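You operate a simulated robot arm through the tools that you are given. There is no shell and no other tool. Be economical: measure what you need, move in short steps, check, and stop when the job is done.

You run a simulated robot arm. Do the job below in one go: nothing can be reset, and whatever is moved stays where it is left.

Task
Open the drawer of the back bench, put the green sign from the top of the back bench in the inside of the back bench drawer and shut the drawer again. Put three of the fuses from the top of the small bench on the lower shelf of the back bench. Put two of the barrels from the barrel tray in the grey tote on the top of the far left bench. Do these in any order. Set down upright: sign.
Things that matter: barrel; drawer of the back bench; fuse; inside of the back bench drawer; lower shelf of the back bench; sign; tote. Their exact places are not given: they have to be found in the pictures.

It is judged by the outcome, as a careful person would: the job done as asked, and still so three seconds after it is handed in. It fails if anything else is knocked over, pushed out of place, dropped, spilled or broken.

Robot
A 7-joint arm with a three-finger gripper on a trunk, on a base that drives. Base frame: it is fixed to the floor where the robot stands at the start and does not move with it; the origin is under the middle of the robot, x ahead of it, y to its left, z up. Readings come in mm, degrees, newtons and seconds.
Its first joint turns from -166.0 to 166.0 degrees. Places, roughly: barrel [-1500, -1000, 1000]; drawer of the back bench [900, 0, 700]; fuse [-1500, -750, 1000]; inside of the back bench drawer [1000, 0, 600]; lower shelf of the back bench [1300, 500, 1400]; tote [-3500, 250, 1000]. Payload 2.69 kg.
The tool frame sits at the grasp point between the pads (the TCP): z along the fingers, y along the line on which they close. The tips reach 29 mm beyond it. Largest opening 120 mm; the body of the gripper starts 78 mm behind the TCP.
Orientation is that of the tool frame in the base frame, as a unit quaternion [x, y, z, w]. With the fingers straight down and closing along the base's y, the tool's x points along the base's -x, its y along +y and its z along -z.

Tools
- The arm moves only by the tool jog_arm. Its argument "series" is a list of rows, each a list of 3 entries, a list of its own where there are three numbers: the finger opening in mm, from 0 to 120, then the shift along the base's x, y, z in mm, then the turn, a rotation vector about the base's x, y, z in degrees. In form: [[grip, [dx, dy, dz], [wx, wy, wz]], ...]. A call has 1 to 20 rows; each row is the pose to reach, as a shift and turn from the pose commanded when the call began. Each row takes 0.2 s and may step no farther than 50 mm and 8.6 degrees from the row before; otherwise, or with a gripper value out of range, the whole call is refused. Where a pose cannot be reached the arm comes as near as it can. A force on the tool above 40 N (or 10 N above the force at the start of the call, whichever is more), or a blocked arm, ends the call early, and 0.2 s more pass. Each finger halts on what it meets, pressing with about 32 N; the grip force reading is that of the motor and also rises with nothing between the fingers. The clock runs only during rows and for 0.2 s after the last one: add rows that repeat a pose to give the fingers time. The reply holds the time, the measured pose of the TCP, the force on the tool along the base axes, the opening and the grip force, in the units named above and with some noise, with the torque about the TCP (base axes, N m) and any sound that the robot's microphone picked up, and new pictures: "show" is both (left out), scene, wrist or none.
- Cameras (640 x 400 px; columns grow to the right, rows downward): "scene" is now at [283.9, 106.2, 1279.6]; the picture's right is [-0.97, -0.23, 0.00], its down [-0.15, 0.62, -0.77] and it looks along [0.18, -0.75, -0.64] (base axes); focal length 214 px, centre (320, 200). "wrist" rides on the gripper at [63, 0, -104] in the tool frame; the picture's right is [0.00, 1.00, 0.00], its down [-0.83, 0.00, -0.56] and it looks along [-0.56, 0.00, 0.83] (tool axes); focal length 275 px, centre (320, 200).
- move_column(by): slides the trunk up (or, below 0, down) by that many mm; the arm and the scene camera ride with it, the base frame stays. It gives what a move gives, with no picture.
- drive_base(legs): drives the robot by 1 to 6 legs, each [ahead, left, turn to the left] in mm, mm and degrees, along the robot's own axes; the way and the turn of a leg run together, so that a leg with both is an arc; at most 1500 mm and 180 degrees a leg. The arm and the cameras ride along, it lands a little off, and it stops where it bumps. It gives what a move gives, and a new picture of the scene camera.
- pan_tilt(pan, tilt): turns the head with the scene camera to pan (to the left, within 143 degrees either way) and tilt (down, from -29 to 69), counted from straight ahead of the robot. It gives what a move gives, and a new picture of the scene camera.
- locate(camera, pixels): there is no depth. For up to 12 entries [column, row, z] of the newest picture of that camera ("zoom" is the newest enlarged one), the place [x, y] in the base frame at which the ray of that pixel passes the height z, good to about 2 mm. No time passes.
- enlarge(camera, box): a new picture of the part [left, top, right, bottom] of that camera's present view, enlarged. No time passes.
- finish_job(): hands the job in; it is judged then, once.

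Go step by step. Measure first, check grasps and placings, and put right what went wrong. The budget is 138 turns and 260 pictures, counting those below and the enlarged ones. Unless the task says otherwise, let go and move clear before handing in, and close with one line.

The tools are called after "Call:" as a command line: name --argument value ..., lists and objects as JSON in quotes. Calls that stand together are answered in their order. jog_arm: Moves the arm, as the interface text tells. Its arguments: {"type":"object","properties":{"series":{"type":"array","items":{"type":"array"}},"show":{"type":"string","enum":["both","scene","wrist","none"]}},"required":["series"]} The other tools are called the same way: move_column (by) slides the trunk up or down; drive_base (legs) drives the base; pan_tilt (pan, tilt) turns the head that bears the scene camera; locate (camera, pixels) gives the place at which the rays of pixels pass given heights; enlarge (camera, box) takes an enlarged picture of a part of a camera's view; finish_job () hands the job in.

At the start:

```text
time_s: 0.0
tcp_pos: [509.8, -282.4, 1162.6]
orientation: [-0.001, 1.0, 0.0, 0.0]
contact_force: [-0.4, -0.9, -0.2]
ft_torque: [0.01, 0.02, -0.03]
width: 119.9
finger_force: 0.1
trunk travel left (down, up): [-275.0, 311.0]
robot x, y, heading: [3.4, 2.6, -0.0]
head pan, tilt: [-76.7, 39.8]
```

scene: 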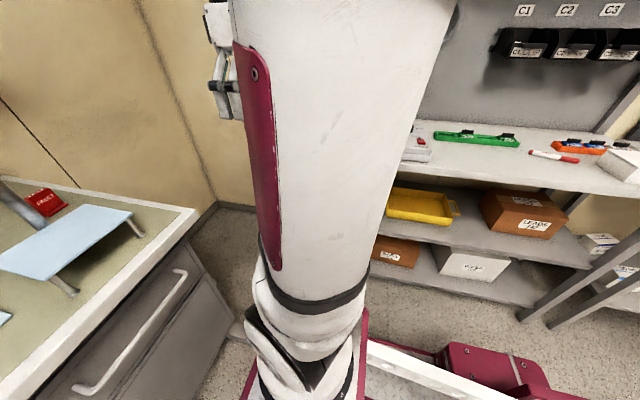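
wrist: 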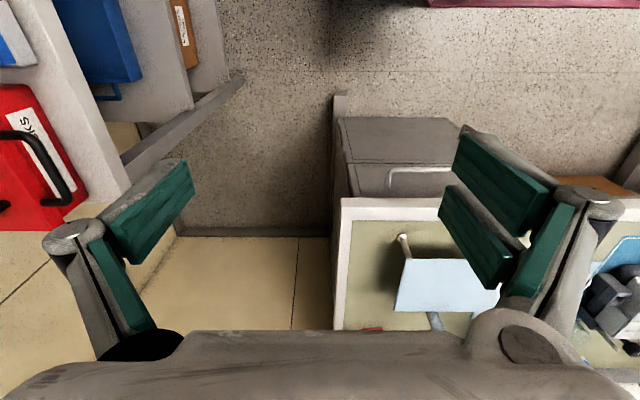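

The scene picture looks to the right, with the arm blocking it; the back bench is at the left edge. I look straight ahead first.

Call:
pan_tilt --pan 0 --tilt 30

Call:
pan_tilt --pan 60 --tilt 30

Call:
pan_tilt --pan 130 --tilt 25

Call:
pan_tilt --pan -135 --tilt 25

```text
time_s: 1.5
tcp_pos: [510.4, -281.1, 1163.1]
orientation: [0.0, 1.0, 0.0, 0.0]
contact_force: [0.7, 0.8, -0.3]
ft_torque: [0.01, 0.01, -0.02]
width: 119.8
finger_force: 0.0
trunk travel left (down, up): [-275.0, 311.0]
robot x, y, heading: [0.8, 0.7, -0.2]
head pan, tilt: [0.0, 30.0]
```

scene: 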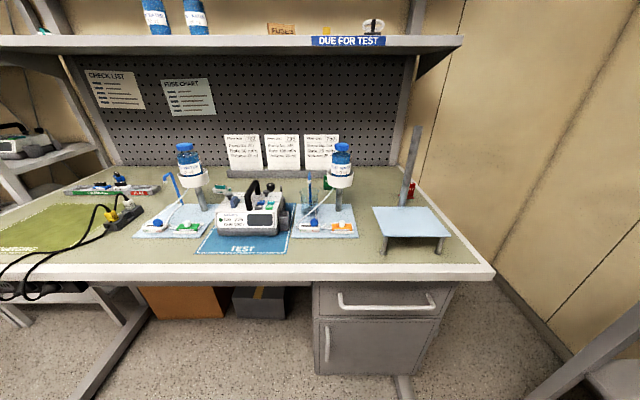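

```text
time_s: 2.8
tcp_pos: [510.0, -282.4, 1161.9]
orientation: [0.0, 1.0, 0.0, 0.0]
contact_force: [0.1, 0.5, -0.2]
ft_torque: [-0.02, 0.01, 0.0]
width: 120.5
finger_force: 0.1
trunk travel left (down, up): [-275.0, 311.0]
robot x, y, heading: [0.2, 2.9, -0.0]
head pan, tilt: [60.0, 30.0]
```

scene: 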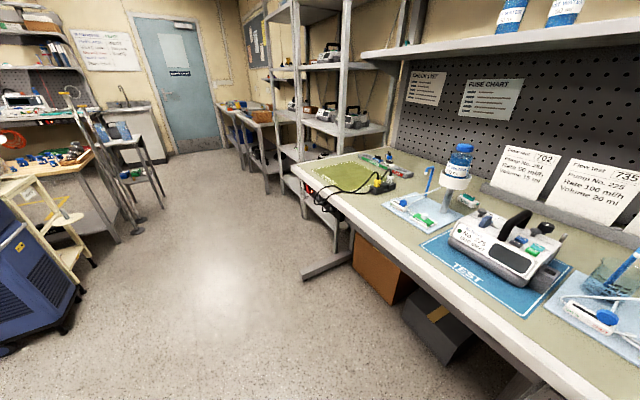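

```text
time_s: 4.2
tcp_pos: [509.9, -282.5, 1162.3]
orientation: [0.0, 1.0, 0.0, 0.0]
contact_force: [0.0, 0.9, 0.3]
ft_torque: [0.0, 0.0, 0.01]
width: 119.9
finger_force: 0.0
trunk travel left (down, up): [-275.0, 311.0]
robot x, y, heading: [0.8, -2.5, 0.2]
head pan, tilt: [130.0, 25.0]
```

scene: 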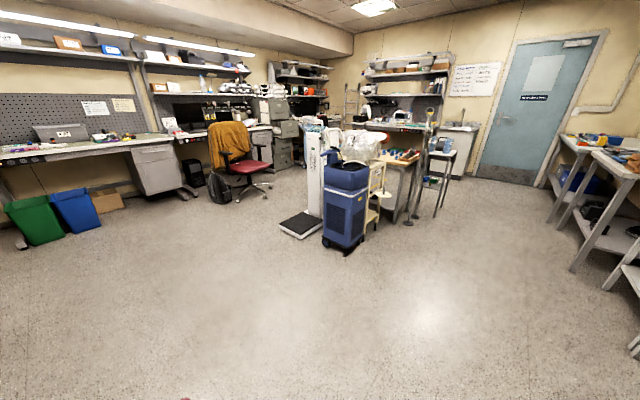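

```text
time_s: 7.9
tcp_pos: [508.7, -282.0, 1162.8]
orientation: [0.0, 1.0, 0.0, 0.001]
contact_force: [0.4, 0.3, 0.1]
ft_torque: [-0.03, 0.0, 0.0]
width: 120.2
finger_force: 0.1
trunk travel left (down, up): [-275.0, 311.0]
robot x, y, heading: [-1.8, -0.8, 0.1]
head pan, tilt: [-135.0, 25.0]
```

scene: 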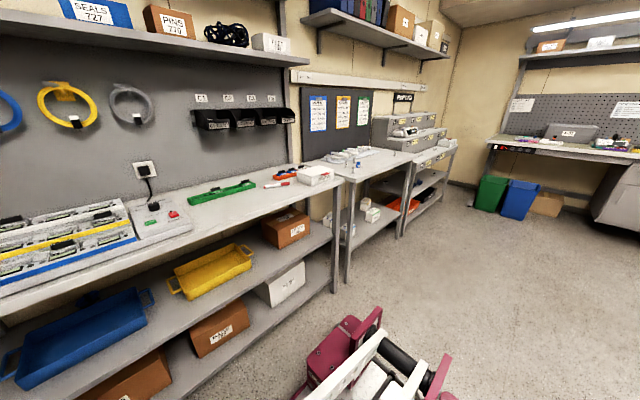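

The back bench is ahead: drawer handle around (390,300), shelf above with a "FUSES"-like label. I need to find the green sign, so I look back and enlarge.

Call:
enlarge --camera "scene" --box '[280, 120, 460, 230]'

Call:
pan_tilt --pan 0 --tilt 25

Call:
enlarge --camera "scene" --box '[200, 120, 460, 280]'

Call:
enlarge --camera "scene" --box '[0, 120, 220, 280]'

Call:
enlarge --camera "scene" --box '[200, 10, 460, 120]'

```text
3.56 times, centred on (370, 175) of scene
```

zoom: 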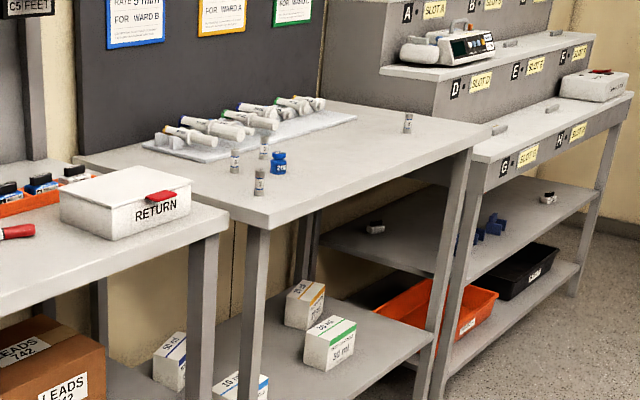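

```text
time_s: 10.1
tcp_pos: [509.0, -282.1, 1162.8]
orientation: [0.0, 1.0, 0.0, 0.0]
contact_force: [-0.4, 0.7, 0.1]
ft_torque: [0.01, 0.03, 0.03]
width: 119.8
finger_force: 0.0
trunk travel left (down, up): [-275.0, 311.0]
robot x, y, heading: [3.0, -1.2, 0.4]
head pan, tilt: [0.0, 25.0]
```

scene: 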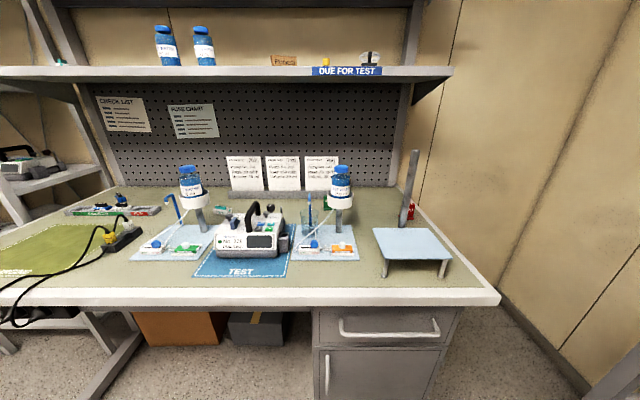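

```text
2.46 times, centred on (330, 200) of scene
```

zoom: 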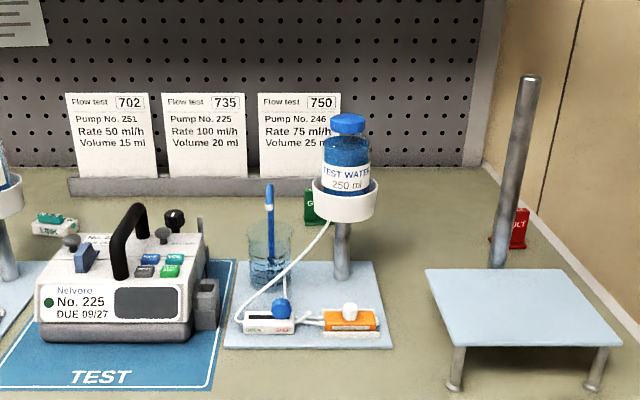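

```text
2.50 times, centred on (110, 200) of scene
```

zoom: 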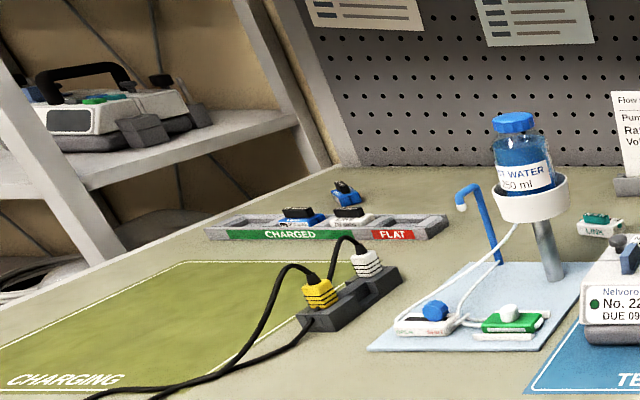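

```text
2.46 times, centred on (330, 65) of scene
```

zoom: 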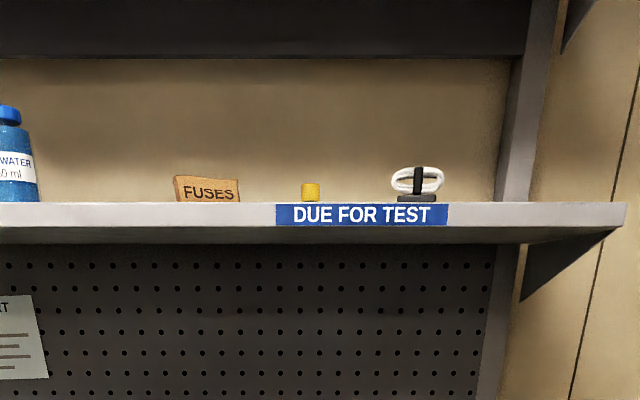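

The sign is probably the green thing at (326,203) behind the test-water stand. I raise the trunk to get a second, higher view for triangulation.

Call:
locate --camera "scene" --pixels '[[326, 210, 800], [326, 210, 900], [374, 228, 800], [374, 228, 900], [498, 290, 800], [498, 290, 900]]'

Call:
move_column --by 300

Call:
pan_tilt --pan -5 --tilt 35

Call:
enlarge --camera "scene" --box '[260, 120, 420, 220]'

Call:
jog_arm --series '[[120, [0, 0, 0], [0, 0, 0]]]' --show "wrist"

```text
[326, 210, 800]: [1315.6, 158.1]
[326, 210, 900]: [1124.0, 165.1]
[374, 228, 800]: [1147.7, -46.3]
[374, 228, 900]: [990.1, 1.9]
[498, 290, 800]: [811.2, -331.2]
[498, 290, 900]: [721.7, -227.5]
```

```text
time_s: 13.1
tcp_pos: [508.9, -282.3, 1461.0]
orientation: [0.0, 1.0, 0.0, 0.0]
contact_force: [-0.2, -0.4, -0.1]
ft_torque: [-0.01, 0.0, -0.01]
width: 119.7
finger_force: 0.0
trunk travel left (down, up): [-575.0, 11.0]
robot x, y, heading: [1.1, -0.3, 0.1]
head pan, tilt: [0.0, 25.0]
```

```text
time_s: 13.8
tcp_pos: [509.8, -282.2, 1462.2]
orientation: [-0.001, 1.0, 0.0, 0.0]
contact_force: [0.2, 1.0, -0.6]
ft_torque: [-0.02, 0.02, -0.02]
width: 120.1
finger_force: 0.0
trunk travel left (down, up): [-575.0, 11.0]
robot x, y, heading: [4.1, -0.8, 0.2]
head pan, tilt: [-5.0, 35.0]
```

scene: 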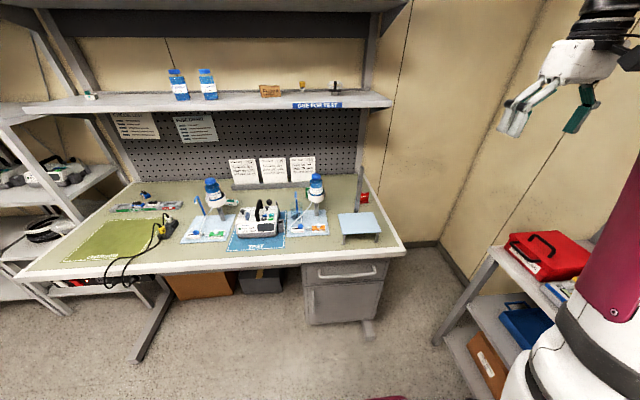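

```text
4.00 times, centred on (340, 170) of scene
```

zoom: 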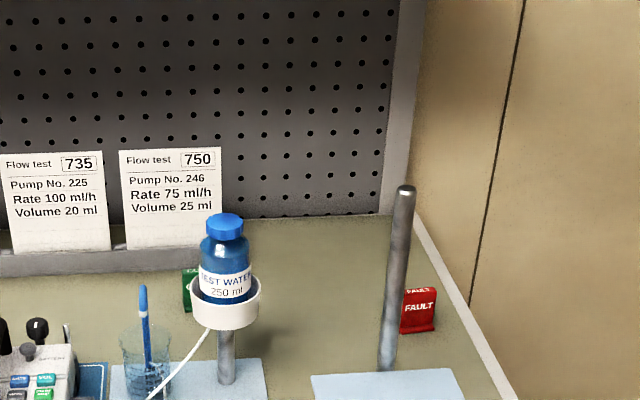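

```text
time_s: 14.2
tcp_pos: [509.3, -281.0, 1462.3]
orientation: [-0.001, 1.0, 0.0, 0.0]
contact_force: [0.6, -0.3, 0.3]
ft_torque: [0.0, 0.04, 0.05]
width: 119.9
finger_force: 0.1
trunk travel left (down, up): [-575.0, 11.0]
robot x, y, heading: [2.4, 2.5, -0.1]
head pan, tilt: [-5.0, 35.0]
```

wrist: 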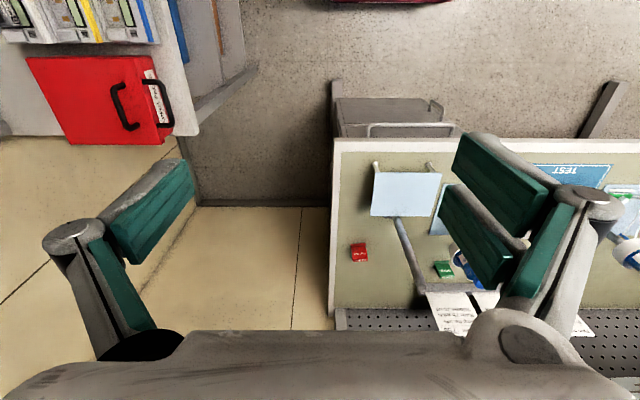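

The wrist picture shows the green sign at (443,268), the red one at (359,252). I triangulate the bench height.

Call:
locate --camera "scene" --pixels '[[405, 250, 800], [405, 250, 900], [405, 250, 1000], [363, 203, 800], [363, 203, 900], [363, 203, 1000], [383, 104, 1400], [270, 98, 1400], [333, 95, 1400]]'

Call:
locate --camera "wrist" --pixels '[[336, 139, 800], [336, 139, 900], [336, 139, 1000], [359, 261, 800], [359, 261, 900], [359, 261, 1000], [443, 277, 800], [443, 277, 900]]'

Call:
enlarge --camera "wrist" --box '[330, 90, 490, 190]'

Call:
enlarge --camera "wrist" --box '[330, 210, 490, 310]'

```text
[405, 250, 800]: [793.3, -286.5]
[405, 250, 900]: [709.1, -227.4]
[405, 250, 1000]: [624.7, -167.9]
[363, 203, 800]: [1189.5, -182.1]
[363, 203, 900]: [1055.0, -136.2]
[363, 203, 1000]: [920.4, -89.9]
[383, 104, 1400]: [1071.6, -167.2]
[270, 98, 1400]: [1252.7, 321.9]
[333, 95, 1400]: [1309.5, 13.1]
```

```text
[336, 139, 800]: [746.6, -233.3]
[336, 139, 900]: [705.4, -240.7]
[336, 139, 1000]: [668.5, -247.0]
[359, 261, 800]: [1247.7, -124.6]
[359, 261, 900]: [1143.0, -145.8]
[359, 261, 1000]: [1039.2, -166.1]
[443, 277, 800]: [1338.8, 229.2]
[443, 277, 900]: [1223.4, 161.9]
```

```text
4.00 times, centred on (410, 140) of wrist
```

zoom: 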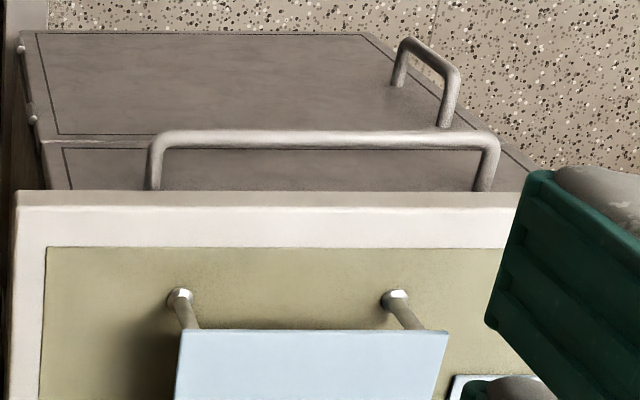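

```text
4.00 times, centred on (410, 260) of wrist
```

zoom: 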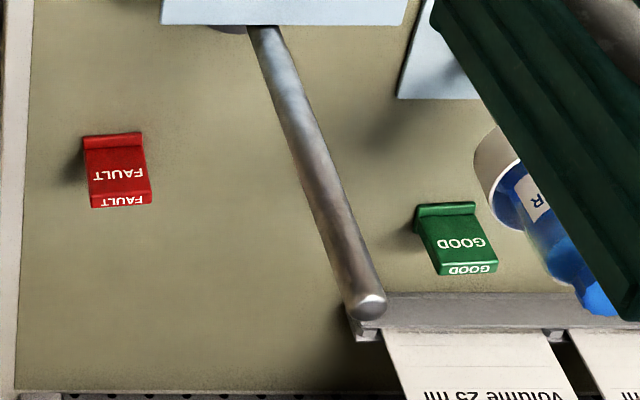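

Call:
locate --camera "wrist" --pixels '[[351, 247, 900], [365, 245, 900], [434, 264, 900], [449, 262, 900], [440, 279, 960], [454, 277, 960], [352, 261, 960], [368, 260, 960], [334, 137, 890], [368, 133, 800], [454, 133, 800], [335, 137, 900]]'

Call:
locate --camera "scene" --pixels '[[369, 203, 900], [360, 203, 900], [307, 198, 900], [319, 265, 800], [376, 263, 800], [319, 267, 800], [383, 107, 1400], [402, 97, 1400], [293, 107, 1400]]'

Call:
enlarge --camera "scene" --box '[250, 60, 410, 160]'

Call:
enlarge --camera "scene" --box '[290, 190, 420, 340]'

```text
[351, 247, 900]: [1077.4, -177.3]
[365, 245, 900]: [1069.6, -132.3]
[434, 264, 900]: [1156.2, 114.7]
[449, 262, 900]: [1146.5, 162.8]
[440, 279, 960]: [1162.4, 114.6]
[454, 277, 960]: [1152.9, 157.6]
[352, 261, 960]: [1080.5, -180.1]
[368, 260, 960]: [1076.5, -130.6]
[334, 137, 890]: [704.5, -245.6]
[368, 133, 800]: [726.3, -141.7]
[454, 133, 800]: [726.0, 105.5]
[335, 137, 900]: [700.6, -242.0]
```

```text
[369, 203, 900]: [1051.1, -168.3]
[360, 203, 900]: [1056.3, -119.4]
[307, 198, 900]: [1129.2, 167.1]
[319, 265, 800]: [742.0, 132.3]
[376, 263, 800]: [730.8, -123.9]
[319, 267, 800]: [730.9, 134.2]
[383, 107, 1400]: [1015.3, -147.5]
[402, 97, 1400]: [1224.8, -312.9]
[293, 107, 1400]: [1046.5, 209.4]
```

```text
4.00 times, centred on (330, 110) of scene
```

zoom: 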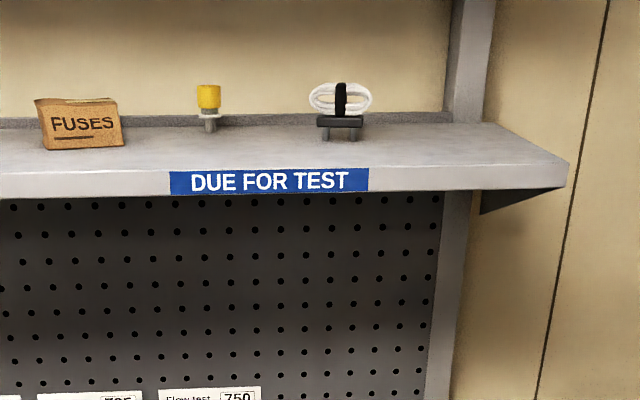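

```text
2.67 times, centred on (355, 265) of scene
```

zoom: 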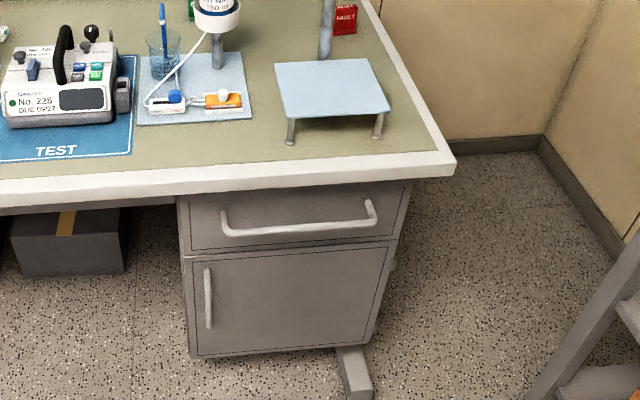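

Call:
locate --camera "scene" --pixels '[[319, 276, 800], [319, 276, 750], [375, 273, 800], [375, 273, 750], [302, 265, 800], [302, 282, 750], [305, 320, 500]]'

Call:
locate --camera "wrist" --pixels '[[368, 124, 800], [368, 124, 750], [454, 124, 800], [454, 124, 750]]'

```text
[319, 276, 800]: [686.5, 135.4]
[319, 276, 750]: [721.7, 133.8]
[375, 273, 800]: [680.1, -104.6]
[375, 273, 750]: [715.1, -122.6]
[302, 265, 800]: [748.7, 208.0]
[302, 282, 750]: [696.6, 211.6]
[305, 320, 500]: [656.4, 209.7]
```

```text
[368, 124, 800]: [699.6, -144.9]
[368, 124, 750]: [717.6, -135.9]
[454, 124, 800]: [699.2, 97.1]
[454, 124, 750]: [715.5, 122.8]
```

Handle bar is at about (717, ±128, 750), bench top about 885, shelf front edge about x 1030 over the sign. I move the arm in front to view the sign area closely.

Call:
jog_arm --series '[[120, [25, 45, 0], [0, 0, 0]], [120, [50, 90, 0], [0, 0, 0]], [120, [70, 130, -10], [0, 0, 0]], [120, [90, 170, -25], [0, 0, 0]], [120, [110, 210, -45], [0, 0, 0]], [120, [130, 250, -65], [0, 0, 0]], [120, [150, 290, -85], [0, 0, 0]], [120, [170, 320, -110], [0, 0, 0]], [120, [190, 340, -140], [0, 0, 0]], [120, [190, 350, -160], [0, 0, 0]]]'

Call:
enlarge --camera "wrist" --box '[220, 180, 460, 330]'

```text
refused: row 1 steps farther than a row can; nothing moved
```

```text
2.67 times, centred on (340, 255) of wrist
```

zoom: 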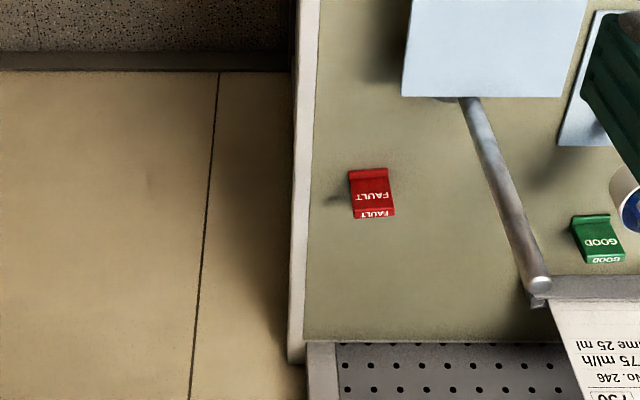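

Row length exceeded 50 mm; I use smaller steps.

Call:
jog_arm --series '[[120, [20, 40, 0], [0, 0, 0]], [120, [40, 80, 0], [0, 0, 0]], [120, [60, 120, -10], [0, 0, 0]], [120, [80, 160, -25], [0, 0, 0]], [120, [100, 200, -40], [0, 0, 0]], [120, [120, 240, -55], [0, 0, 0]], [120, [140, 275, -75], [0, 0, 0]], [120, [160, 310, -95], [0, 0, 0]], [120, [180, 335, -125], [0, 0, 0]], [120, [190, 350, -160], [0, 0, 0]]]'

Call:
enlarge --camera "wrist" --box '[220, 180, 460, 330]'

```text
time_s: 16.4
tcp_pos: [698.7, 68.5, 1302.3]
orientation: [0.0, 1.0, 0.0, 0.0]
contact_force: [-1.3, -0.6, 0.6]
ft_torque: [0.01, 0.01, 0.0]
width: 119.7
finger_force: 0.1
trunk travel left (down, up): [-575.0, 11.0]
robot x, y, heading: [-0.4, -2.7, -0.0]
head pan, tilt: [-5.0, 35.0]
```

scene: 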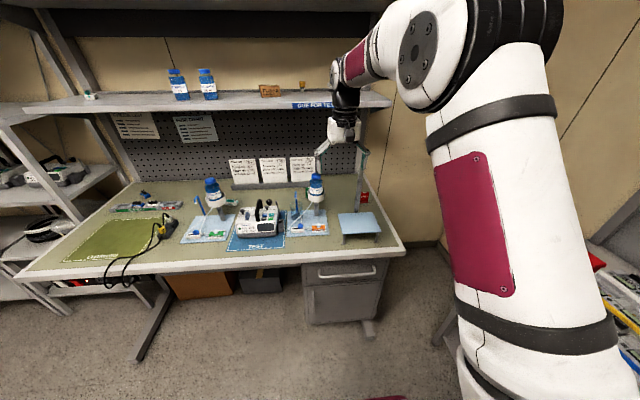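
wrist: 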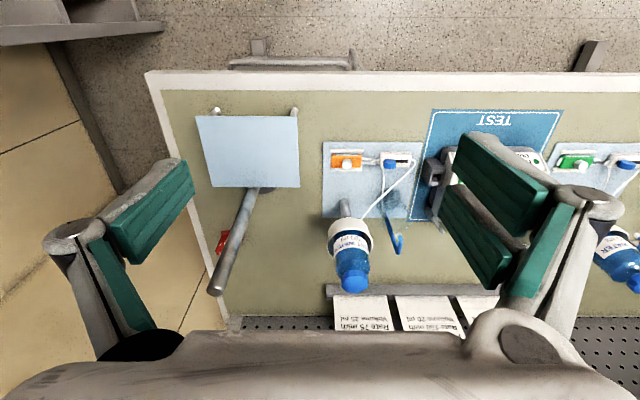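

```text
2.67 times, centred on (340, 255) of wrist
```

zoom: 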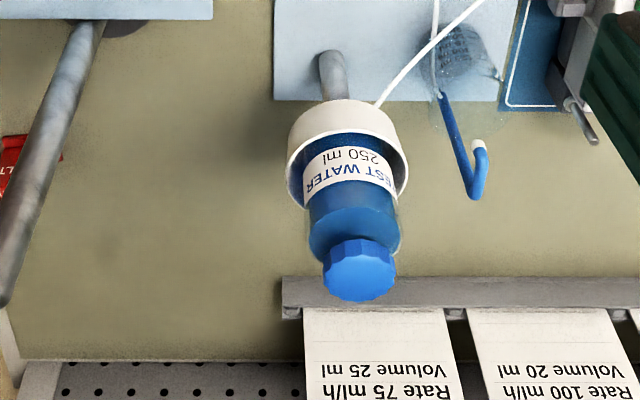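

Call:
locate --camera "wrist" --pixels '[[216, 292, 1200], [216, 292, 1250], [216, 292, 1150], [262, 188, 890], [344, 206, 890], [353, 282, 1150], [353, 282, 1100], [326, 286, 930], [330, 225, 1050], [298, 187, 980], [213, 187, 980], [198, 116, 980]]'

Call:
locate --camera "scene" --pixels '[[316, 176, 1150], [316, 176, 1100], [360, 150, 1200], [340, 215, 980], [380, 233, 980], [318, 216, 890]]'

```text
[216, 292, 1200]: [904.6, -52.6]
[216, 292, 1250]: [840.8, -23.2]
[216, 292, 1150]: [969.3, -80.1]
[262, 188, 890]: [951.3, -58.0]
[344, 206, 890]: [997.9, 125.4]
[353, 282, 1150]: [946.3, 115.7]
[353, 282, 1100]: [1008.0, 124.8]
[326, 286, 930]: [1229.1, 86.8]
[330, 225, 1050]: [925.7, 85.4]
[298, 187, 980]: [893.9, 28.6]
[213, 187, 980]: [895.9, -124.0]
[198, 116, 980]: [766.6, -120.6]
```

```text
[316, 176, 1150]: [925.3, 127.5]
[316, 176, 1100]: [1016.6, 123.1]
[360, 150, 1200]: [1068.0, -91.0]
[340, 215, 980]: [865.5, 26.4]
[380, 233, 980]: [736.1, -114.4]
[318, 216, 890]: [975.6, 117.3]
```

Call:
enlarge --camera "scene" --box '[290, 40, 420, 190]'

Call:
locate --camera "scene" --pixels '[[318, 157, 1275], [345, 120, 1400], [345, 100, 1450], [345, 85, 1500], [335, 65, 1500], [300, 110, 1370], [390, 106, 1370]]'

```text
2.67 times, centred on (355, 115) of scene
```

zoom: 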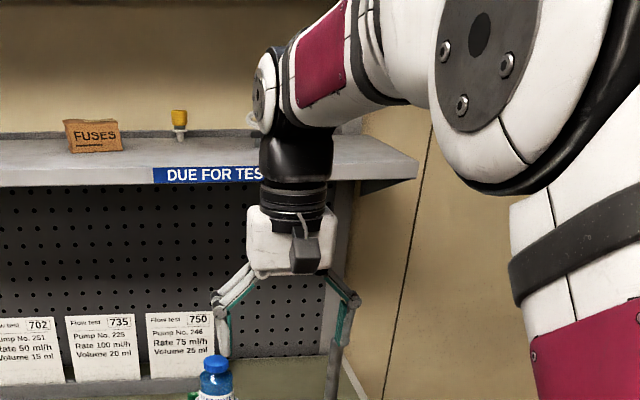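

```text
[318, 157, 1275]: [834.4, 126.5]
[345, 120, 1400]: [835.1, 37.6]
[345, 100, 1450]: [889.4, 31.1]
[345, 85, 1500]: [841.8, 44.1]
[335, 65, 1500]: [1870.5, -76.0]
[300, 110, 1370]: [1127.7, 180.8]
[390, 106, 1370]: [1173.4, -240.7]
```

The arm is a Sawyer; wrist centre ~235 mm above the TCP. I check the base footprint to see how near I can drive.

Call:
pan_tilt --pan 30 --tilt 69

Call:
locate --camera "scene" --pixels '[[320, 200, 0], [320, 200, 100], [320, 390, 0], [320, 390, 200]]'

```text
time_s: 17.4
tcp_pos: [699.2, 67.9, 1303.2]
orientation: [0.0, 1.0, -0.001, 0.0]
contact_force: [-0.1, 0.0, 0.9]
ft_torque: [0.0, -0.03, 0.02]
width: 120.1
finger_force: 0.2
trunk travel left (down, up): [-575.0, 11.0]
robot x, y, heading: [0.9, -1.7, -0.0]
head pan, tilt: [30.0, 68.8]
```

scene: 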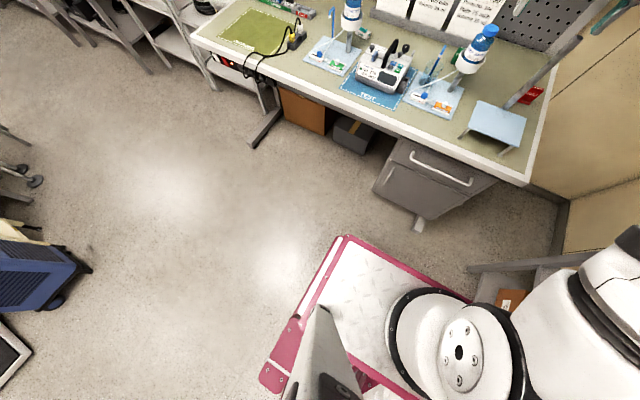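

```text
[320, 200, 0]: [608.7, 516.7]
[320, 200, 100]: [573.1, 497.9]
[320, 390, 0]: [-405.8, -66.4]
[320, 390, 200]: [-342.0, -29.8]
```

Call:
locate --camera "scene" --pixels '[[347, 236, 100], [347, 236, 250], [347, 236, 400], [262, 378, 100], [262, 378, 250], [262, 378, 400], [470, 300, 250], [420, 228, 0], [465, 52, 890], [450, 90, 890]]'

```text
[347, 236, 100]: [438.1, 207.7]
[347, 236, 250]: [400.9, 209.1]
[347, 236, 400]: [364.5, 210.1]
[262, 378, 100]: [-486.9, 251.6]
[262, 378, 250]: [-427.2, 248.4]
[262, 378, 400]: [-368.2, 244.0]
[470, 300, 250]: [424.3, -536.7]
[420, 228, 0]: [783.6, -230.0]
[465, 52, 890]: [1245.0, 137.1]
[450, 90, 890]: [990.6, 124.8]
```

Platform reaches about ±400 mm in x, ±230 in y. Plan: open the drawer ~200 mm from x≈-150 with a horizontal gripper, then drive in for the sign. First back off and lower the trunk.

Call:
drive_base --legs '[[-150, 0, 0]]'

Call:
move_column --by -400

Call:
jog_arm --series '[[60, [0, -10, 0], [0, -8, 0]], [60, [0, -20, -5], [0, -16, 0]], [60, [0, -30, -15], [0, -24, 0]], [60, [0, -40, -30], [0, -32, 0]], [60, [0, -50, -45], [0, -40, 0]], [60, [5, -60, -60], [0, -48, 0]], [60, [10, -65, -80], [0, -56, 0]], [60, [15, -68, -100], [0, -64, 0]], [60, [20, -68, -120], [0, -72, 0]], [60, [25, -68, -140], [0, -80, 0]], [60, [30, -68, -152], [0, -88, 0]], [60, [30, -68, -152], [0, -90, 0]]]'

```text
time_s: 18.8
tcp_pos: [547.3, 68.0, 1302.2]
orientation: [-0.001, 1.0, 0.0, 0.0]
contact_force: [-0.2, -0.1, -0.8]
ft_torque: [-0.04, 0.0, -0.01]
width: 119.9
finger_force: 0.0
trunk travel left (down, up): [-575.0, 11.0]
robot x, y, heading: [-153.9, -4.0, -0.0]
head pan, tilt: [30.0, 68.8]
```

scene: 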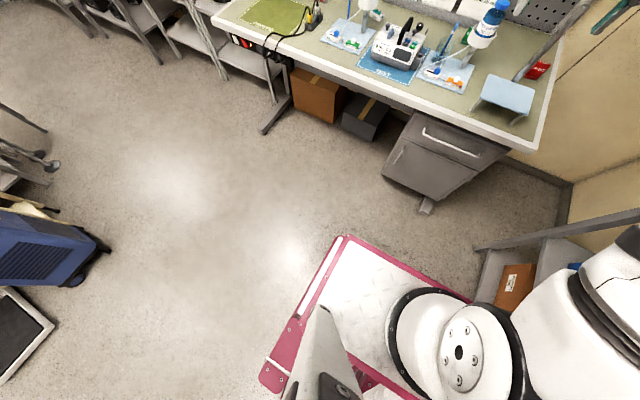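

```text
time_s: 22.6
tcp_pos: [546.3, 68.0, 902.7]
orientation: [0.0, 1.0, 0.0, 0.0]
contact_force: [-0.2, -0.5, -0.3]
ft_torque: [-0.02, -0.01, 0.01]
width: 119.9
finger_force: 0.1
trunk travel left (down, up): [-175.0, 411.0]
robot x, y, heading: [-151.5, 0.6, -0.2]
head pan, tilt: [30.0, 68.8]
```

```text
time_s: 24.4
tcp_pos: [691.6, -1.0, 861.7]
orientation: [-0.004, 0.851, 0.001, 0.525]
contact_force: [-10.6, 1.2, -0.5]
ft_torque: [0.07, -0.1, 0.41]
width: 65.6
finger_force: 2.0
out of reach, approached as far as the arm can: row 5, 6, 7, 8, 9
trunk travel left (down, up): [-175.0, 411.0]
robot x, y, heading: [-154.0, 1.0, -0.1]
head pan, tilt: [30.0, 68.8]
stopped in row 9: the force on the tool passed its limit at 170 N (the readings are from after the stop); the commanded pose is now the measured one
```

scene: 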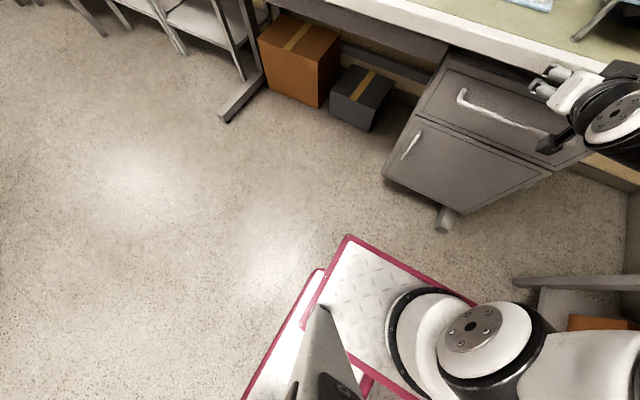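
wrist: 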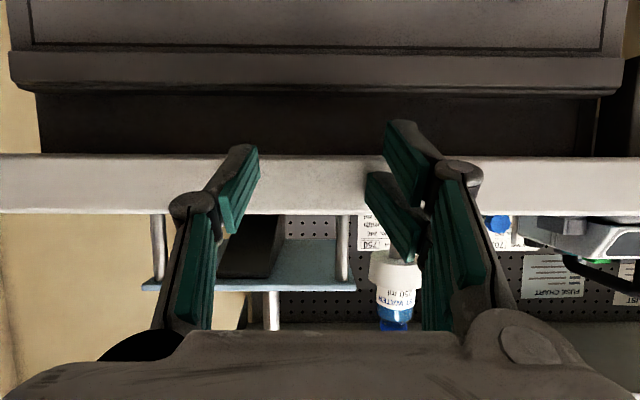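

The gripper tips overshot and touched the bench edge because the pose was too close to the robot. I back away from the bench first with the base.

Call:
drive_base --legs '[[-150, 0, 0]]'

Call:
jog_arm --series '[[60, [0, 0, -20], [0, 0, 0]], [60, [0, 0, -40], [0, -8, 0]], [60, [0, 0, -65], [0, -16, 0]], [60, [0, 0, -90], [0, -24, 0]], [60, [0, 0, -112], [0, -30, 0]], [60, [0, 0, -112], [0, -30, 0]]]'

```text
time_s: 25.8
tcp_pos: [542.4, -0.8, 861.6]
orientation: [-0.005, 0.85, 0.003, 0.526]
contact_force: [0.2, 0.7, 0.9]
ft_torque: [0.0, 0.01, -0.01]
width: 60.3
finger_force: 0.1
trunk travel left (down, up): [-175.0, 411.0]
robot x, y, heading: [-305.3, -3.1, 0.0]
head pan, tilt: [30.0, 68.8]
```

scene: 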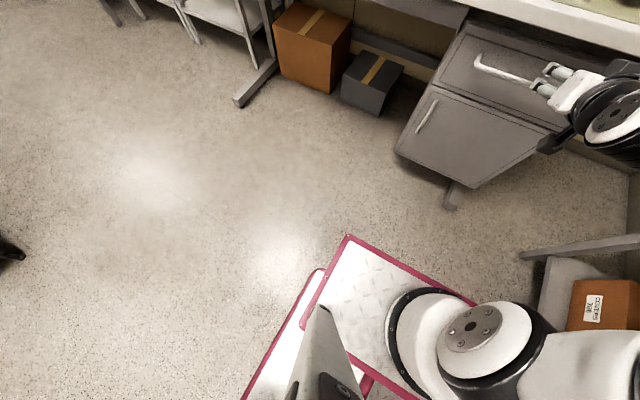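

```text
time_s: 27.2
tcp_pos: [543.9, 0.4, 748.7]
orientation: [-0.004, 0.685, 0.0, 0.729]
contact_force: [-0.3, -0.1, 0.1]
ft_torque: [0.0, 0.0, -0.01]
width: 60.1
finger_force: 0.1
out of reach, approached as far as the arm can: row 1, 2, 3, 4
trunk travel left (down, up): [-175.0, 411.0]
robot x, y, heading: [-299.7, 0.4, 0.2]
head pan, tilt: [30.0, 68.8]
```

scene: 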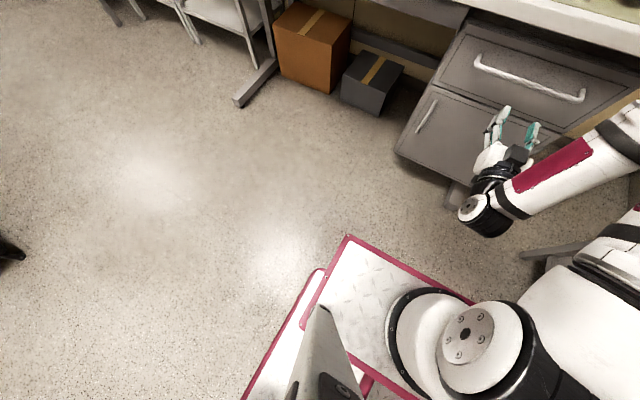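
wrist: 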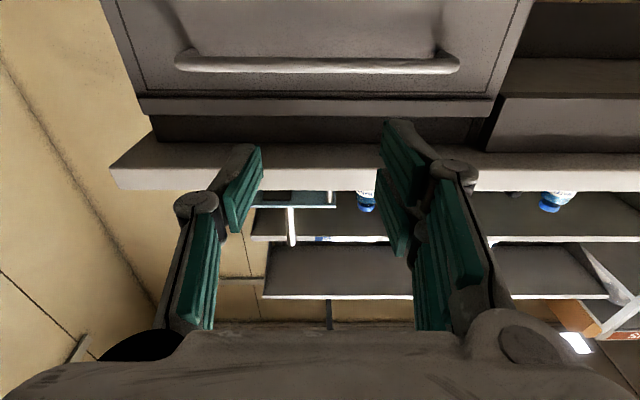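

The tool is now horizontal at handle height (row ~63 in wrist shows handle above). I check where the elbow is before rotating.

Call:
pan_tilt --pan -15 --tilt 45

```text
time_s: 28.3
tcp_pos: [543.6, -0.9, 748.6]
orientation: [-0.004, 0.686, 0.0, 0.728]
contact_force: [-0.6, -0.4, 0.2]
ft_torque: [-0.03, -0.02, 0.02]
width: 60.1
finger_force: 0.1
trunk travel left (down, up): [-175.0, 411.0]
robot x, y, heading: [-302.3, 4.4, 0.2]
head pan, tilt: [-15.0, 45.0]
```

scene: 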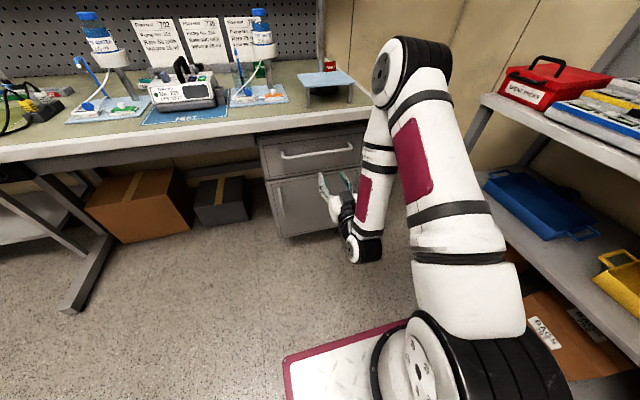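

The elbow sits high and forward; I'd rather have the arm more stretched. I drive back 110 mm and roll the gripper so it closes vertically.

Call:
drive_base --legs '[[-120, 0, 0]]'

Call:
jog_arm --series '[[60, [40, 0, 0], [0, 0, 0]], [60, [80, 0, 0], [0, 0, 0]], [60, [120, 0, 0], [8, 0, 0]], [60, [120, 0, 0], [16, 0, 0]], [60, [120, 0, 0], [24, 0, 0]], [60, [120, 0, 0], [32, 0, 0]], [60, [120, 0, 0], [40, 0, 0]], [60, [120, 0, 0], [48, 0, 0]], [60, [120, 0, 0], [56, 0, 0]], [60, [120, 0, 0], [64, 0, 0]], [60, [120, 0, 0], [72, 0, 0]], [60, [120, 0, 0], [80, 0, 0]], [60, [120, 0, 0], [88, 0, 0]], [60, [120, 0, 0], [90, 0, 0]], [60, [120, 0, 0], [90, 0, 0]]]'

```text
time_s: 29.6
tcp_pos: [422.3, 0.9, 748.7]
orientation: [-0.005, 0.685, 0.001, 0.728]
contact_force: [-1.2, 0.1, -0.1]
ft_torque: [0.0, 0.02, -0.04]
width: 59.9
finger_force: 0.0
trunk travel left (down, up): [-175.0, 411.0]
robot x, y, heading: [-421.3, -2.9, 0.2]
head pan, tilt: [-15.0, 45.0]
```

scene: 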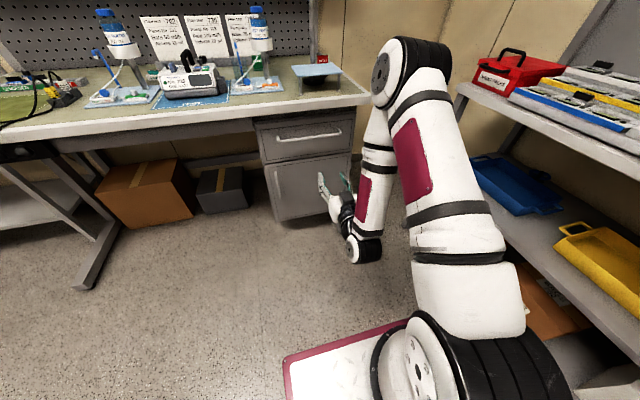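

```text
time_s: 32.8
tcp_pos: [542.9, -0.9, 749.8]
orientation: [0.512, 0.484, 0.485, 0.518]
contact_force: [-0.3, -0.5, 0.2]
ft_torque: [-0.01, 0.01, 0.0]
width: 59.9
finger_force: 0.1
trunk travel left (down, up): [-175.0, 411.0]
robot x, y, heading: [-423.2, 2.1, -0.1]
head pan, tilt: [-15.0, 45.0]
```

scene: 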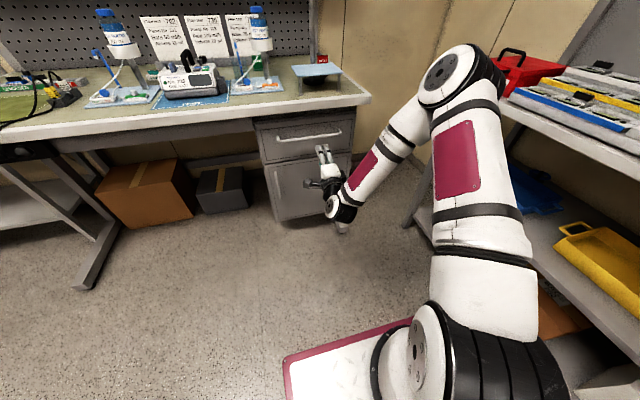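
wrist: 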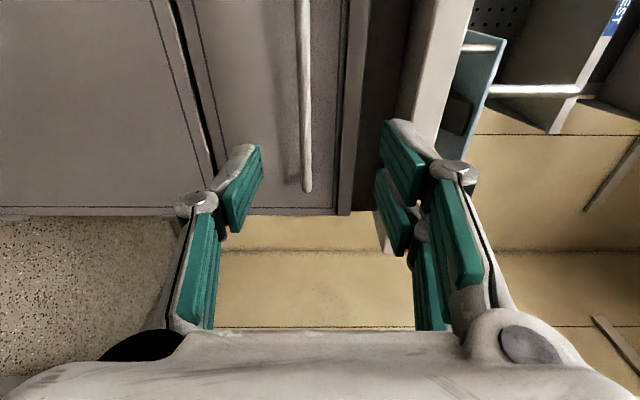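

Call:
locate --camera "wrist" --pixels '[[303, 100, 740], [303, 100, 735], [303, 100, 730], [306, 185, 740], [306, 185, 735], [306, 185, 730], [303, 20, 735]]'

Call:
locate --camera "scene" --pixels '[[276, 138, 735], [276, 138, 745], [340, 132, 735], [276, 138, 755]]'

```text
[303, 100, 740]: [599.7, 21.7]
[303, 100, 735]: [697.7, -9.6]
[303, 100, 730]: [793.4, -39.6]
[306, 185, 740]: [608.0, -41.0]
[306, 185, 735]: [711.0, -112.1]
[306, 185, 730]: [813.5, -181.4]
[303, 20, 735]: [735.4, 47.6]
```

```text
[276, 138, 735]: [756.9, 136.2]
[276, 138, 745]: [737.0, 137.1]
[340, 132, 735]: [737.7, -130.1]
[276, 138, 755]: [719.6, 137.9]
```

Handle centre seems at z≈735–745. I level the tool (it points 3.5° up), open wide and approach halfway.

Call:
jog_arm --series '[[80, [40, 0, -3], [0, 3.5, 0]], [80, [80, 0, -5], [0, 3.5, 0]], [80, [80, 0, -5], [0, 3.5, 0]]]' --show "wrist"

Call:
locate --camera "wrist" --pixels '[[303, 40, 745], [303, 40, 740], [303, 40, 735], [303, 40, 730]]'

```text
time_s: 33.6
tcp_pos: [622.9, -0.7, 743.4]
orientation: [0.526, 0.499, 0.47, 0.503]
contact_force: [-0.3, -0.2, -0.5]
ft_torque: [0.01, 0.03, 0.0]
width: 80.0
finger_force: 0.0
trunk travel left (down, up): [-175.0, 411.0]
robot x, y, heading: [-422.9, -5.6, 0.2]
head pan, tilt: [-15.0, 45.0]
```

wrist: 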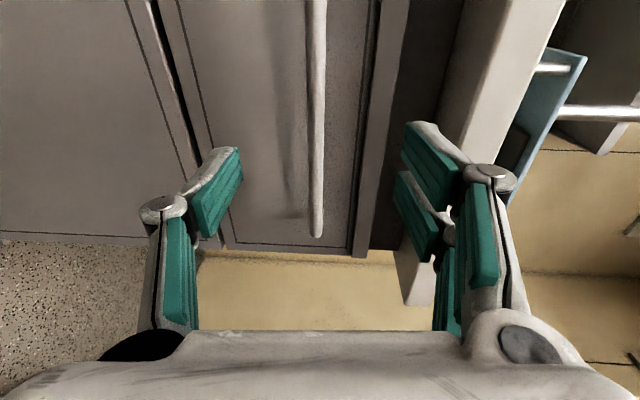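

```text
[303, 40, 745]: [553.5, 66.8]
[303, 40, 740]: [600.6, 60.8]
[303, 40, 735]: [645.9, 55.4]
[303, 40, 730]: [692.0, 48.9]
```

Call:
jog_arm --series '[[80, [0, 0, 0], [0, -3, 3.4]], [80, [0, 0, 0], [0, -3, 3.4]]]' --show "wrist"

Call:
locate --camera "wrist" --pixels '[[308, 120, 745], [308, 120, 740], [308, 120, 735], [308, 120, 730], [312, 220, 735], [312, 220, 740]]'

```text
time_s: 34.2
tcp_pos: [623.0, -0.3, 743.4]
orientation: [0.499, 0.502, 0.498, 0.502]
contact_force: [-0.1, -0.6, -0.5]
ft_torque: [0.02, 0.0, 0.02]
width: 80.0
finger_force: 0.0
trunk travel left (down, up): [-175.0, 411.0]
robot x, y, heading: [-421.6, -2.7, 0.1]
head pan, tilt: [-15.0, 45.0]
```

wrist: 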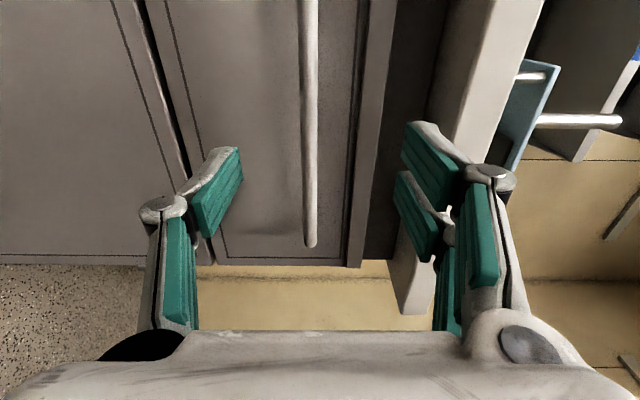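

```text
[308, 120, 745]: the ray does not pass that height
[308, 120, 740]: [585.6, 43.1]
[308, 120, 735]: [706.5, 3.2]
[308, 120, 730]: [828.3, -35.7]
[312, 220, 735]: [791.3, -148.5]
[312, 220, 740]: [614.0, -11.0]
```

Level now; handle at z≈735. I advance so the bar is between the pads and close.

Call:
jog_arm --series '[[80, [30, 0, -8], [0, 0, 0]], [80, [60, 0, -8], [0, 0, 0]], [80, [82, 0, -8], [0, 0, 0]], [80, [82, 0, -8], [0, 0, 0]]]' --show "wrist"

Call:
jog_arm --series '[[0, [0, 0, 0], [0, 0, 0]], [0, [0, 0, 0], [0, 0, 0]], [0, [0, 0, 0], [0, 0, 0]]]' --show "wrist"

```text
time_s: 35.2
tcp_pos: [706.4, 0.0, 736.8]
orientation: [0.499, 0.501, 0.498, 0.502]
contact_force: [0.0, -0.8, 0.5]
ft_torque: [-0.03, 0.01, 0.01]
width: 80.2
finger_force: 0.1
trunk travel left (down, up): [-175.0, 411.0]
robot x, y, heading: [-427.9, -1.1, 0.3]
head pan, tilt: [-15.0, 45.0]
```

wrist: 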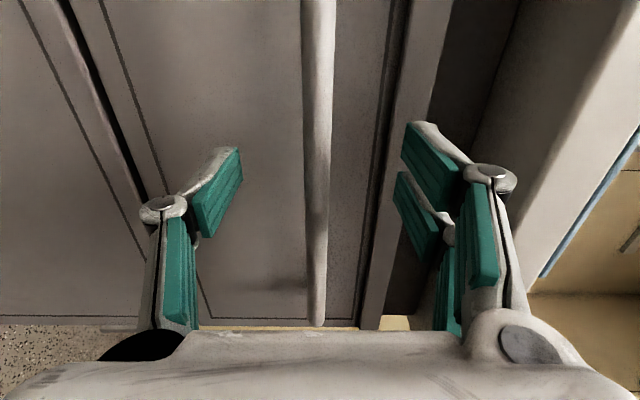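

```text
time_s: 36.0
tcp_pos: [705.7, 1.2, 735.1]
orientation: [0.499, 0.503, 0.497, 0.502]
contact_force: [-1.0, -0.4, -7.2]
ft_torque: [0.57, 0.14, 0.07]
width: 12.5
finger_force: 39.4
trunk travel left (down, up): [-175.0, 411.0]
robot x, y, heading: [-424.3, 0.7, 0.2]
head pan, tilt: [-15.0, 45.0]
```

wrist: 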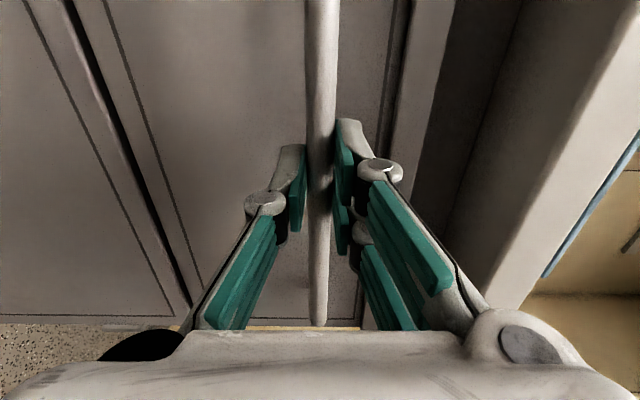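

Bar gripped (12.5 mm, 39 N). I pull the drawer about 220 mm.

Call:
jog_arm --series '[[0, [-20, 0, 0], [0, 0, 0]], [0, [-40, 0, 0], [0, 0, 0]], [0, [-60, 0, 0], [0, 0, 0]], [0, [-80, 0, 0], [0, 0, 0]], [0, [-100, 0, 0], [0, 0, 0]], [0, [-120, 0, 0], [0, 0, 0]], [0, [-140, 0, 0], [0, 0, 0]], [0, [-160, 0, 0], [0, 0, 0]], [0, [-180, 0, 0], [0, 0, 0]], [0, [-200, 0, 0], [0, 0, 0]], [0, [-220, 0, 0], [0, 0, 0]], [0, [-220, 0, 0], [0, 0, 0]]]'

```text
time_s: 38.6
tcp_pos: [484.3, 1.3, 735.7]
orientation: [0.5, 0.504, 0.496, 0.499]
contact_force: [1.3, 2.4, -33.0]
ft_torque: [0.48, 0.53, 0.68]
width: 12.3
finger_force: 38.9
trunk travel left (down, up): [-175.0, 411.0]
robot x, y, heading: [-425.4, -3.6, 0.3]
head pan, tilt: [-15.0, 45.0]
```

scene: 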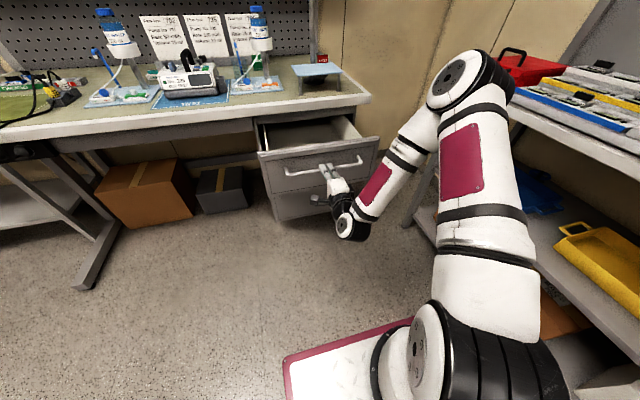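
wrist: 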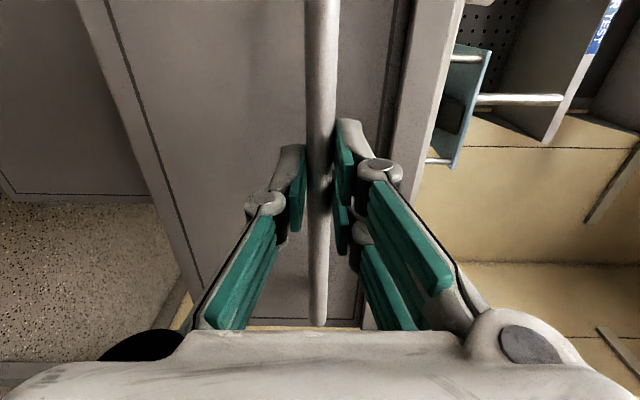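

Drawer opened ~220 mm. I release and back away.

Call:
jog_arm --series '[[60, [0, 0, 0], [0, 0, 0]], [60, [0, 0, 0], [0, 0, 0]], [60, [-40, 0, 0], [0, 0, 0]], [60, [-80, 0, 0], [0, 0, 0]], [60, [-110, 0, 0], [0, 0, 0]], [60, [-110, 0, 40], [0, 0, 0]], [60, [-110, 0, 80], [0, 0, 0]], [60, [-110, 0, 120], [0, 0, 0]]]'

Call:
enlarge --camera "scene" --box '[230, 60, 400, 220]'

```text
time_s: 40.4
tcp_pos: [460.2, 4.3, 843.3]
orientation: [0.5, 0.501, 0.496, 0.502]
contact_force: [0.3, 0.1, -0.7]
ft_torque: [0.0, -0.06, 0.0]
width: 59.9
finger_force: 0.0
out of reach, approached as far as the arm can: row 4, 5, 6, 7, 8
trunk travel left (down, up): [-175.0, 411.0]
robot x, y, heading: [-424.2, 0.6, -0.0]
head pan, tilt: [-15.0, 45.0]
```

scene: 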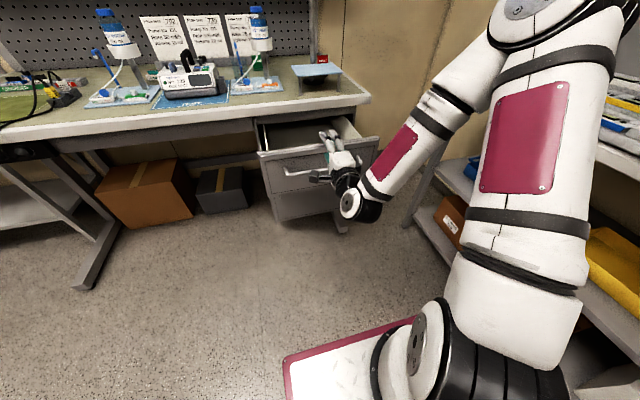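
wrist: 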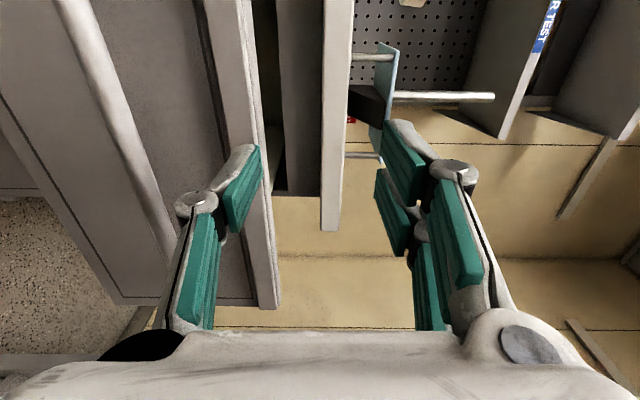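

```text
2.50 times, centred on (315, 140) of scene
```

zoom: 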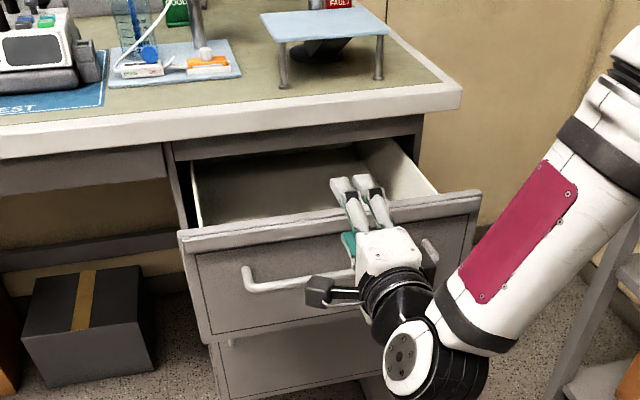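

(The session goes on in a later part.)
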